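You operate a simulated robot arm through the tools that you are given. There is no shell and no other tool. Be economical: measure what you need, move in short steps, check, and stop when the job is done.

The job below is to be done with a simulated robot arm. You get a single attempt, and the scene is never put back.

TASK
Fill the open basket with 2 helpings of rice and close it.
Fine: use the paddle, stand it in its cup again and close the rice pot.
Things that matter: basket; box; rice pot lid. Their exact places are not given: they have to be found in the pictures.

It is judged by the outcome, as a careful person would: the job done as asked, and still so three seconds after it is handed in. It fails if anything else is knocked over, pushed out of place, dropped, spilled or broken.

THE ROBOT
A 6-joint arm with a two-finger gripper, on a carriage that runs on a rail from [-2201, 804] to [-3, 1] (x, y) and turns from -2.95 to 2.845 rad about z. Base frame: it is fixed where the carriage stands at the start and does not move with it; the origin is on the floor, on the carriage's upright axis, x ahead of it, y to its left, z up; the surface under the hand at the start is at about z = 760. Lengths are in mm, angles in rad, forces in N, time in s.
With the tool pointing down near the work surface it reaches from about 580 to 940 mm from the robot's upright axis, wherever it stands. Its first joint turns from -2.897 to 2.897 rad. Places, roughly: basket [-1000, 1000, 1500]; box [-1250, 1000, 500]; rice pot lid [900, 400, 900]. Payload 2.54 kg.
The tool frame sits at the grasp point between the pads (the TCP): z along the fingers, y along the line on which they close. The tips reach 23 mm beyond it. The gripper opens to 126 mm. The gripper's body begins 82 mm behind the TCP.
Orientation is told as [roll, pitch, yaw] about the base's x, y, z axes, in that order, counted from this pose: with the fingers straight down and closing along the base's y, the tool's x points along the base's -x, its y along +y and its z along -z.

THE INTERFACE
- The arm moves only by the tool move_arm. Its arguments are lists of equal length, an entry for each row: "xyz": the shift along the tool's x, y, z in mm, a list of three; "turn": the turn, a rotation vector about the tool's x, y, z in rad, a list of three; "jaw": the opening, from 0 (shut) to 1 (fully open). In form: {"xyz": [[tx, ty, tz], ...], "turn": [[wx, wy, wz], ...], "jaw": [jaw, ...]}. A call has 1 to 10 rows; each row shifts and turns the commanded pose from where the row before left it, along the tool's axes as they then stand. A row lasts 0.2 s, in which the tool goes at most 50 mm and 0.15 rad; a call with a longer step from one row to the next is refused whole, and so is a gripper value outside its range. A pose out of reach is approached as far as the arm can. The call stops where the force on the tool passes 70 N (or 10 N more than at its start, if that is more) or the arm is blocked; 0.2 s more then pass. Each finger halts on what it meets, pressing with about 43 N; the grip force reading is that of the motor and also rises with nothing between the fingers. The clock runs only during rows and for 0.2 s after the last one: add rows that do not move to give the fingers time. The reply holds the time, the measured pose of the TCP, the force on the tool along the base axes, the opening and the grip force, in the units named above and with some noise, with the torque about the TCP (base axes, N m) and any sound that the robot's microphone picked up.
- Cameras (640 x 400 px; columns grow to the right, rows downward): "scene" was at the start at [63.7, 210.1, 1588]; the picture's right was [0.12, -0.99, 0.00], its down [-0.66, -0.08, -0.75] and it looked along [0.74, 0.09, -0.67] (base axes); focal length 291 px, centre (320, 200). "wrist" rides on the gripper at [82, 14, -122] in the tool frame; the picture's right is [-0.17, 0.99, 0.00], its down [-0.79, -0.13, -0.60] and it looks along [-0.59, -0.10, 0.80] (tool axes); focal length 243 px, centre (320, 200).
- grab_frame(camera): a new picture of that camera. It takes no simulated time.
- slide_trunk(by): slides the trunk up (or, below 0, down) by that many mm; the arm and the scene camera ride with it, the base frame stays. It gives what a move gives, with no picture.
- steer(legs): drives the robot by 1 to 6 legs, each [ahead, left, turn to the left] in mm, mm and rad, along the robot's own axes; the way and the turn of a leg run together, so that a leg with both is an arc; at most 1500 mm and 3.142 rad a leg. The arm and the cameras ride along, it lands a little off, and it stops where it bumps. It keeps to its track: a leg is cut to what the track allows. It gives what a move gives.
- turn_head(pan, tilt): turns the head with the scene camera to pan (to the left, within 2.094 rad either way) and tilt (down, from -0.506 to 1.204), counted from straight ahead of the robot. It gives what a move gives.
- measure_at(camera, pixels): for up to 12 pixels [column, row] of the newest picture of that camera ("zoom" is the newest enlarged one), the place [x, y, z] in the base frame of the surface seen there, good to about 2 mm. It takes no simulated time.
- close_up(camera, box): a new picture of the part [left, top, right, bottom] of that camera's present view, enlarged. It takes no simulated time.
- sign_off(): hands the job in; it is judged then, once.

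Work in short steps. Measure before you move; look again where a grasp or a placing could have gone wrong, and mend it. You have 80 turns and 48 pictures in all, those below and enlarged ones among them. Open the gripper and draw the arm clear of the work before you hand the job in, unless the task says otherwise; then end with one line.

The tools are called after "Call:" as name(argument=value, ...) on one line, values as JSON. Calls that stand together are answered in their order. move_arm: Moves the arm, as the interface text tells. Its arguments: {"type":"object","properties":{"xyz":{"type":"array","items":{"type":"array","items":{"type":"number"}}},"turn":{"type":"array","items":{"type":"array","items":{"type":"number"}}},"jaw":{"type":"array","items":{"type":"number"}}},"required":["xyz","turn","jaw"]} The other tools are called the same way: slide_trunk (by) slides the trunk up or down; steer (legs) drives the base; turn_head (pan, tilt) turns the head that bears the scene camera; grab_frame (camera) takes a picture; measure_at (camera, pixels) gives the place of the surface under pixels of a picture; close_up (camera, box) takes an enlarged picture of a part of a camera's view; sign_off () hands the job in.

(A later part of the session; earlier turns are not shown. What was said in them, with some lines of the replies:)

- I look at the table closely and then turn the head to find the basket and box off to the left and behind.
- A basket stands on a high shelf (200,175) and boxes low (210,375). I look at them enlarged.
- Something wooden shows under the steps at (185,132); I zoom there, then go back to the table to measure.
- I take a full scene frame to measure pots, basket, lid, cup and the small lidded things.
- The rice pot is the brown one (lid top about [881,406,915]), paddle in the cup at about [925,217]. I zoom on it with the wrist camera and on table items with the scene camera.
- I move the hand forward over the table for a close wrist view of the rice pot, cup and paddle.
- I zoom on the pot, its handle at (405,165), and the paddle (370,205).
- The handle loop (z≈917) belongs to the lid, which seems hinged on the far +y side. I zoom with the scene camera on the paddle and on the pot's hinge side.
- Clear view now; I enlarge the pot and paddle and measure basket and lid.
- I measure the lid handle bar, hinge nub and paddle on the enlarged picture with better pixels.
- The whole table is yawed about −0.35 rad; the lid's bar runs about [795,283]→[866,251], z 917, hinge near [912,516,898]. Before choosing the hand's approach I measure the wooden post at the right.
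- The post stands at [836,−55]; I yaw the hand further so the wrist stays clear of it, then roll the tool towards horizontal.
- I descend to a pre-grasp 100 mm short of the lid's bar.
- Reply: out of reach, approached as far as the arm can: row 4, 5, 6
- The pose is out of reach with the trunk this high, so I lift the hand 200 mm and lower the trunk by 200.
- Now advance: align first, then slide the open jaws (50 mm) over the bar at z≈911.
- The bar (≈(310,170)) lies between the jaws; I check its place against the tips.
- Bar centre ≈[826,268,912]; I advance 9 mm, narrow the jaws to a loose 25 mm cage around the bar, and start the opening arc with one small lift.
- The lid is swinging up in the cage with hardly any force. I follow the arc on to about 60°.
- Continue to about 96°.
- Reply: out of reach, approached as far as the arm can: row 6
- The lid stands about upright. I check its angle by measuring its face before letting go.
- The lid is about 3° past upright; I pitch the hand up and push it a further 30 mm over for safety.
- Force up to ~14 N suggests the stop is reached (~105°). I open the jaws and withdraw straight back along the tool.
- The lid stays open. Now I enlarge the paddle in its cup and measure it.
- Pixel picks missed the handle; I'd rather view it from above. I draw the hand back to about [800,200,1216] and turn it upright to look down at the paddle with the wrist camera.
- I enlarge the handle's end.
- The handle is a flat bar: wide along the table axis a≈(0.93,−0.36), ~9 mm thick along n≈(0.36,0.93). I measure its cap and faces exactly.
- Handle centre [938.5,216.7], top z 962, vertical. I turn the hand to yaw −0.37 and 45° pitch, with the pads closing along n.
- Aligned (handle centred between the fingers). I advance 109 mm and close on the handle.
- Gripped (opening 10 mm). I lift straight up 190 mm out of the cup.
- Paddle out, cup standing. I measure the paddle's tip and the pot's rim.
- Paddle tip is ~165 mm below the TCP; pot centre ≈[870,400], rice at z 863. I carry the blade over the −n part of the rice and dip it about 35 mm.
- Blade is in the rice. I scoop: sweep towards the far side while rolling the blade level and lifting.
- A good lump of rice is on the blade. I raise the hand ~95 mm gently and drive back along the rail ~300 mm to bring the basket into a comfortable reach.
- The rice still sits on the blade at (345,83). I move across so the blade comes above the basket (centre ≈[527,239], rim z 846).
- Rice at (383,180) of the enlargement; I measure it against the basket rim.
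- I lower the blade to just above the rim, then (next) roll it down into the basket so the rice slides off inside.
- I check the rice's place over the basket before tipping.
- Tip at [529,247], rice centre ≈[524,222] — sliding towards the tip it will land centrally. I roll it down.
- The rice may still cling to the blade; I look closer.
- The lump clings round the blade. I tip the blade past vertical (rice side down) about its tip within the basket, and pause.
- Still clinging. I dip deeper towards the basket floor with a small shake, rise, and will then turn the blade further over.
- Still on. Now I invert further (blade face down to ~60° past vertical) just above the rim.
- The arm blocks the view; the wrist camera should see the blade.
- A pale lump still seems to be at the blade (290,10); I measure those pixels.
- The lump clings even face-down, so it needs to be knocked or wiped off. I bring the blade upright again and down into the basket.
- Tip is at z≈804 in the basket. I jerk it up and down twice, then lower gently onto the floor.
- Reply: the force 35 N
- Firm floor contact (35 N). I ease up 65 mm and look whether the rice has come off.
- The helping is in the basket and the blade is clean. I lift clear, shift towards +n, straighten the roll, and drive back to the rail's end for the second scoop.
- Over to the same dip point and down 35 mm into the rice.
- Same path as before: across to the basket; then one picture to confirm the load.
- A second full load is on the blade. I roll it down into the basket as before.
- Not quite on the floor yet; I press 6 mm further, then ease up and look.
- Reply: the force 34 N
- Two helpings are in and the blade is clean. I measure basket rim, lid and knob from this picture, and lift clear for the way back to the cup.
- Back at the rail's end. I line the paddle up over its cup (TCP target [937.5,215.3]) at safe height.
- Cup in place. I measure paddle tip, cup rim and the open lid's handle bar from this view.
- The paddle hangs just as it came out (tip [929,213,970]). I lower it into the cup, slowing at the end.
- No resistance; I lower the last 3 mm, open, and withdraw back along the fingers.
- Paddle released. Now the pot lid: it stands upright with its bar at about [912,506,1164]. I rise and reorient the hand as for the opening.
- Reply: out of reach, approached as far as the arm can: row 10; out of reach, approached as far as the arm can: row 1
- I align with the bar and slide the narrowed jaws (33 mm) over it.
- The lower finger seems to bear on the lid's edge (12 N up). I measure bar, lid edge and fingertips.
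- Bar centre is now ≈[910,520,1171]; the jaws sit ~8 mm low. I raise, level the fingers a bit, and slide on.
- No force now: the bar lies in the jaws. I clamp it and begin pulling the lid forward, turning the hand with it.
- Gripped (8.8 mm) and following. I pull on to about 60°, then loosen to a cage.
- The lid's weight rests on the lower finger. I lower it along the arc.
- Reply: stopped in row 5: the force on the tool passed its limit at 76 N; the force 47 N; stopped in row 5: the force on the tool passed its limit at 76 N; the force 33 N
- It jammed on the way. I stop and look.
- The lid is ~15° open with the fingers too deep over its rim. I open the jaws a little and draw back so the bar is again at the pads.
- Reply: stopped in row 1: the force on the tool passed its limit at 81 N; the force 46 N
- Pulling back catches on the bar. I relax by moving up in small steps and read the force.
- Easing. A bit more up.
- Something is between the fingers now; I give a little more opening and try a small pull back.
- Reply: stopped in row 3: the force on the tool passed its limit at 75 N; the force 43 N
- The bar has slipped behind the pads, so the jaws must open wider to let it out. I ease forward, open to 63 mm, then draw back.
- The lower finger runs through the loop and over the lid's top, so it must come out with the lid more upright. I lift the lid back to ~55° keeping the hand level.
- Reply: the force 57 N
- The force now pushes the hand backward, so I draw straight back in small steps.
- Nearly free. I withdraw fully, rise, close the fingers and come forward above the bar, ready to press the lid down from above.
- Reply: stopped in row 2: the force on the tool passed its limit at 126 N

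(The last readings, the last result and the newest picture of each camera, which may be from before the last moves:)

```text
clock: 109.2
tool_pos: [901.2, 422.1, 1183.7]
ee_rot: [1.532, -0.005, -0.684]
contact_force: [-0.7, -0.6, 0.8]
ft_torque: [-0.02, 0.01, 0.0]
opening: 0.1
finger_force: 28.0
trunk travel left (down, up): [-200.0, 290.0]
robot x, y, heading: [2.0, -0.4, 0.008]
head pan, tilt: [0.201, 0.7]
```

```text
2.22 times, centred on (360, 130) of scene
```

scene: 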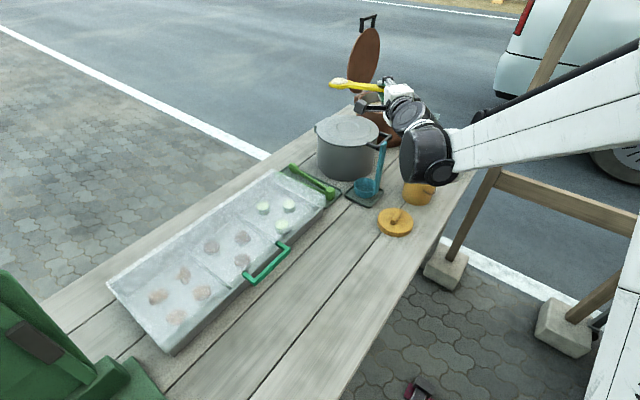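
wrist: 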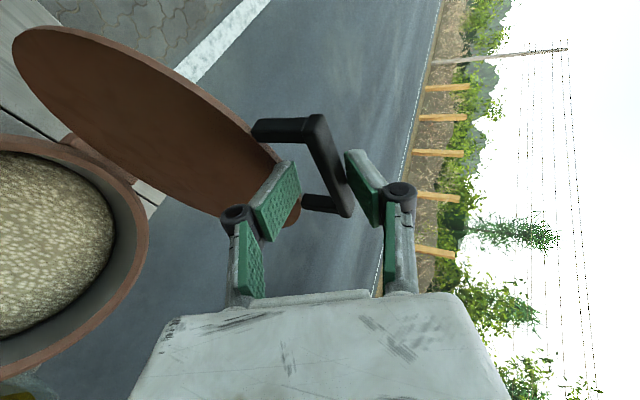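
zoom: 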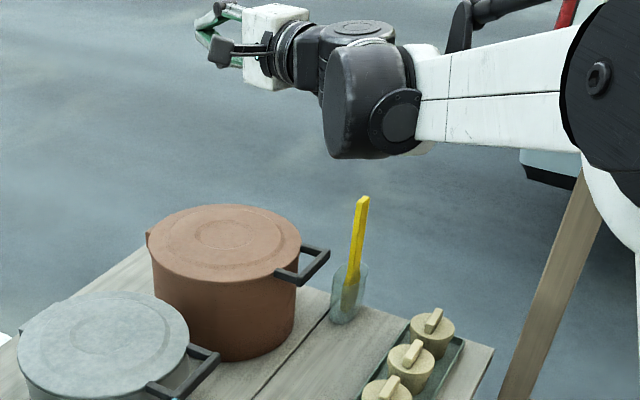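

The lid has fallen shut: the rice pot is closed, paddle stands in its cup, and the hand is free. I confirm the lid height, then retract, turn the hand straight down and drive back ~350 mm for the basket's lid.

Call:
measure_at(camera="zoom", pixels=[[222, 232], [305, 268], [285, 275], [170, 240], [363, 200]])

Call:
move_arm(xyz=[[0, 0, -45], [0, 0, -45], [0, 0, -45], [0, 0, -45], [0, 0, 0], [0, 0, 0], [0, 0, 0], [0, 0, 0], [0, 0, 0]], turn=[[0, 0, 0], [0, 0, 0], [0, 0, 0], [0, 0, 0], [0.1393, 0, 0], [0.1393, 0, 0], [0.1393, 0, 0], [0.1393, 0, 0], [0.1393, 0, 0]], jaw=[0, 0, 0, 0, 0.1, 0.2, 0.3, 0.4, 0.4])

Call:
move_arm(xyz=[[0, 0, 0], [0, 0, 0], [0, 0, 0], [0, 0, 0], [0, 0, 0], [0, 0, 0], [0, 0, 0], [0, 0, 0], [0, 0, 0]], turn=[[0.1393, 0, 0], [0.1393, 0, 0], [0.1393, 0, 0], [0.1393, 0, 0], [0.1393, 0, 0], [0.1393, 0, 0], [0, 0, -0.104], [0, 0, -0.104], [0, 0, -0.104]], jaw=[0.4, 0.4, 0.4, 0.4, 0.4, 0.4, 0.4, 0.4, 0.4])

Call:
steer(legs=[[-165, 60, 0], [-164, 60, 0]])

```text
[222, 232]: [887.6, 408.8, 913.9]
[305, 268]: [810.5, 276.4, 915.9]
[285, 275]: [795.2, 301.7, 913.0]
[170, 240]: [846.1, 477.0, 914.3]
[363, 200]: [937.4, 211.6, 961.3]
```

```text
clock: 111.2
tool_pos: [787.4, 283.5, 1189.9]
ee_rot: [0.833, -0.006, -0.682]
contact_force: [0.3, -0.2, -0.5]
ft_torque: [-0.02, -0.02, 0.01]
opening: 50.4
finger_force: 0.1
trunk travel left (down, up): [-200.0, 290.0]
robot x, y, heading: [2.8, 2.5, 0.014]
head pan, tilt: [0.201, 0.7]
```

```text
clock: 113.2
tool_pos: [787.0, 283.7, 1189.7]
ee_rot: [-0.005, -0.006, -0.369]
contact_force: [-0.8, 0.3, -0.8]
ft_torque: [0.01, -0.01, 0.0]
opening: 50.6
finger_force: 0.1
trunk travel left (down, up): [-200.0, 290.0]
robot x, y, heading: [-5.1, 1.9, 0.008]
head pan, tilt: [0.201, 0.7]
```

```text
clock: 115.8
tool_pos: [458.3, 406.3, 1190.6]
ee_rot: [-0.003, -0.004, -0.367]
contact_force: [-0.2, 0.8, 0.4]
ft_torque: [0.02, 0.01, 0.06]
opening: 50.5
finger_force: 0.1
trunk travel left (down, up): [-200.0, 290.0]
robot x, y, heading: [-327.7, 118.5, 0.014]
head pan, tilt: [0.201, 0.7]
```

Lid top and bar are back at z≈914–916, paddle unmoved. I move over the basket lid's knob (centre ≈[380,290]) and descend to z≈850.

Call:
move_arm(xyz=[[7.7, -34.2, 0], [7.7, -34.2, 0], [7.7, -34.2, 0], [7.7, -34.2, 0], [0, 0, 45], [0, 0, 45], [0, 0, 45], [0, 0, 45], [0, 0, 45], [0, 0, 45]], turn=[[0, 0, 0], [0, 0, 0], [0, 0, 0], [0, 0, 0], [0, 0, 0], [0, 0, 0], [0, 0, 0], [0, 0, 0], [0, 0, 0], [0, 0, 0]], jaw=[0.4, 0.4, 0.4, 0.4, 0.4, 0.4, 0.4, 0.4, 0.4, 0.4])

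Call:
move_arm(xyz=[[0, 0, 35], [0, 0, 30], [0, 0, 0]], turn=[[0, 0, 0], [0, 0, 0], [0, 0, 0]], jaw=[0.4, 0.4, 0.4])

```text
clock: 118.0
tool_pos: [381.2, 288.6, 921.1]
ee_rot: [-0.005, -0.004, -0.366]
contact_force: [-1.0, -0.4, -0.2]
ft_torque: [-0.01, 0.0, 0.05]
opening: 50.1
finger_force: 0.1
trunk travel left (down, up): [-200.0, 290.0]
robot x, y, heading: [-330.3, 116.4, 0.014]
head pan, tilt: [0.201, 0.7]
```

```text
clock: 118.8
tool_pos: [379.9, 289.5, 855.6]
ee_rot: [-0.004, -0.004, -0.366]
contact_force: [-0.3, -0.1, 0.3]
ft_torque: [-0.01, -0.03, -0.04]
opening: 50.4
finger_force: 0.1
trunk travel left (down, up): [-200.0, 290.0]
robot x, y, heading: [-327.6, 119.2, 0.013]
head pan, tilt: [0.201, 0.7]
5 turns are left
```

Aligned at [380,289.5]. I descend to z≈803, close on the knob, lift the lid high, and take the last picture of the basket for its exact centre.

Call:
turn_head(pan=-0.1, tilt=0.62)

Call:
move_arm(xyz=[[0, 0, 30], [0, 0, 17], [0, 0, 5], [0, 0, 0], [0, 0, 0], [0, 0, 0], [0, 0, -20], [0, 0, -45], [0, 0, -45], [0, 0, -45]], turn=[[0, 0, 0], [0, 0, 0], [0, 0, 0], [0, 0, 0], [0, 0, 0], [0, 0, 0], [0, 0, 0], [0, 0, 0], [0, 0, 0], [0, 0, 0]], jaw=[0.4, 0.4, 0.4, 0.1, 0, 0, 0, 0, 0, 0])

Call:
move_arm(xyz=[[0, 0, -45], [0, 0, -45], [0, 0, -45], [0, 0, 0]], turn=[[0, 0, 0], [0, 0, 0], [0, 0, 0], [0, 0, 0]], jaw=[0, 0, 0, 0])

Call:
close_up(camera="scene", box=[220, 60, 440, 260])

```text
clock: 119.6
tool_pos: [380.0, 289.0, 856.0]
ee_rot: [-0.004, -0.003, -0.367]
contact_force: [0.5, 0.1, 0.7]
ft_torque: [0.0, -0.03, 0.03]
opening: 50.3
finger_force: 0.1
trunk travel left (down, up): [-200.0, 290.0]
robot x, y, heading: [-324.9, 123.0, 0.017]
head pan, tilt: [-0.099, 0.62]
```

```text
clock: 121.8
tool_pos: [380.7, 287.9, 957.6]
ee_rot: [-0.004, -0.003, -0.365]
contact_force: [0.5, 0.8, 0.0]
ft_torque: [-0.01, 0.01, -0.01]
opening: 12.5
finger_force: 39.4
trunk travel left (down, up): [-200.0, 290.0]
robot x, y, heading: [-331.9, 118.8, 0.015]
head pan, tilt: [-0.099, 0.62]
```

```text
clock: 122.8
tool_pos: [381.4, 289.3, 1094.5]
ee_rot: [-0.004, -0.006, -0.366]
contact_force: [0.8, 0.4, 0.0]
ft_torque: [0.01, 0.0, 0.03]
opening: 12.7
finger_force: 39.3
trunk travel left (down, up): [-200.0, 290.0]
robot x, y, heading: [-328.6, 120.8, 0.016]
head pan, tilt: [-0.099, 0.62]
```

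```text
2.00 times, centred on (330, 160) of scene
4 turns are left
```

zoom: 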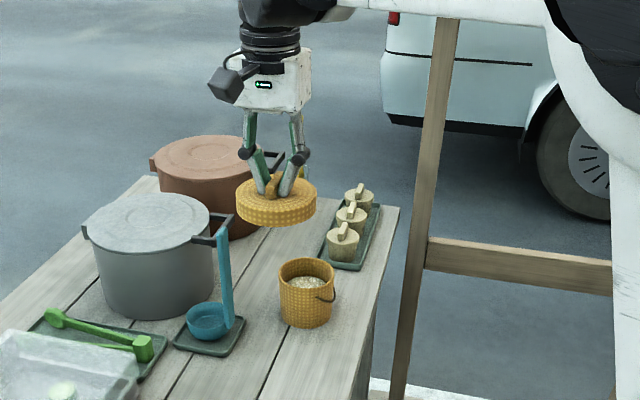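

Lid held level. I measure the rim all round and the lid's edges.

Call:
measure_at(camera="zoom", pixels=[[281, 272], [333, 273], [306, 260], [318, 261], [294, 261], [296, 288], [306, 290], [316, 289], [239, 196], [314, 192], [275, 205], [275, 222]])

```text
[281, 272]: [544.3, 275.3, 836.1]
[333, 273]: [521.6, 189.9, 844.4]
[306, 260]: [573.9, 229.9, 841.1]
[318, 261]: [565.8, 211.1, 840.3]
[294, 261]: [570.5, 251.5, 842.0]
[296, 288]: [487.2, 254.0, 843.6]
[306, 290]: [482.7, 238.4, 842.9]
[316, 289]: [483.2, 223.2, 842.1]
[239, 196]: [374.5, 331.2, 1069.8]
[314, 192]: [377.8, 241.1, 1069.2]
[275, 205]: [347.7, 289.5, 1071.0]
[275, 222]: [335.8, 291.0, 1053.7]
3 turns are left
```

Basket centre ≈[528.3,234.5]. I carry the lid over it and lower it to just about the rim, ending in small steps.

Call:
move_arm(xyz=[[-38.8, 0.7, 0], [-38.8, 0.7, 0], [-38.8, 0.7, 0], [-38.7, 0.8, 0], [0, 0, 45], [0, 0, 45], [0, 0, 45], [0, 0, 40], [0, 0, 20], [0, 0, 5]], turn=[[0, 0, 0], [0, 0, 0], [0, 0, 0], [0, 0, 0], [0, 0, 0], [0, 0, 0], [0, 0, 0], [0, 0, 0], [0, 0, 0], [0, 0, 0]], jaw=[0, 0, 0, 0, 0, 0, 0, 0, 0, 0])

Call:
move_arm(xyz=[[0, 0, 3], [0, 0, 2], [0, 0, 2], [0, 0, 0]], turn=[[0, 0, 0], [0, 0, 0], [0, 0, 0], [0, 0, 0]], jaw=[0, 0, 0, 0])

```text
clock: 125.0
tool_pos: [527.4, 234.6, 894.9]
ee_rot: [-0.004, -0.006, -0.367]
contact_force: [-0.4, -0.2, -0.4]
ft_torque: [-0.03, 0.01, -0.01]
opening: 12.7
finger_force: 39.4
trunk travel left (down, up): [-200.0, 290.0]
robot x, y, heading: [-329.2, 120.8, 0.016]
head pan, tilt: [-0.099, 0.62]
```

```text
clock: 126.0
tool_pos: [526.5, 236.1, 887.8]
ee_rot: [-0.003, -0.006, -0.368]
contact_force: [0.6, -0.3, 0.7]
ft_torque: [0.02, 0.01, 0.0]
opening: 13.1
finger_force: 39.3
trunk travel left (down, up): [-200.0, 290.0]
robot x, y, heading: [-327.5, 116.8, 0.015]
head pan, tilt: [-0.099, 0.62]
2 turns are left
```

No contact yet at lid bottom ≈z 844, so the skirt is passing over the rim. I lower a further 9 mm in small steps, release, and draw the arm up and clear.

Call:
move_arm(xyz=[[0, 0, 2], [0, 0, 2], [0, 0, 2], [0, 0, 1.5], [0, 0, 1.5], [0, 0, 0]], turn=[[0, 0, 0], [0, 0, 0], [0, 0, 0], [0, 0, 0], [0, 0, 0], [0, 0, 0]], jaw=[0, 0, 0, 0, 0, 0])

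Call:
move_arm(xyz=[[0, 0, 0], [0, 0, 0], [0, 0, 0], [0, 0, 0], [0, 0, -10], [0, 0, -30], [0, 0, -45], [0, 0, -45], [0, 0, -45], [0, 0, -45]], turn=[[0, 0, 0], [0, 0, 0], [0, 0, 0], [0, 0, 0], [0, 0, 0], [0, 0, 0], [0, 0, 0], [0, 0, 0], [0, 0, 0], [0, 0, 0]], jaw=[0.15, 0.3, 0.4, 0.4, 0.4, 0.4, 0.4, 0.4, 0.4, 0.4])

```text
clock: 127.4
tool_pos: [526.0, 235.4, 879.6]
ee_rot: [-0.005, -0.005, -0.366]
contact_force: [1.0, 0.4, 12.6]
ft_torque: [-0.02, -0.17, -0.01]
opening: 12.8
finger_force: 39.7
trunk travel left (down, up): [-200.0, 290.0]
robot x, y, heading: [-325.8, 119.5, 0.017]
head pan, tilt: [-0.099, 0.62]
heard: snap
```

```text
clock: 129.6
tool_pos: [525.4, 235.1, 1100.7]
ee_rot: [-0.004, -0.004, -0.366]
contact_force: [-0.1, 0.9, -1.1]
ft_torque: [-0.02, 0.03, 0.01]
opening: 50.4
finger_force: 0.0
trunk travel left (down, up): [-200.0, 290.0]
robot x, y, heading: [-328.9, 118.4, 0.015]
head pan, tilt: [-0.099, 0.62]
1 turns are left
```

A snap was heard as the basket's lid seated under 12.6 N, and the hand is now open and clear, so I hand the job in.

Call:
sign_off()

```text
The job is handed in.
```

The basket has 2 helpings of rice and its lid snapped shut, the paddle is back in its cup, and the rice pot is closed. The pot lid jammed on the fingers while closing and dropped shut the last part of the way; measured afterwards, it lay at its starting height. I had no pictures left to check the basket after closing it.
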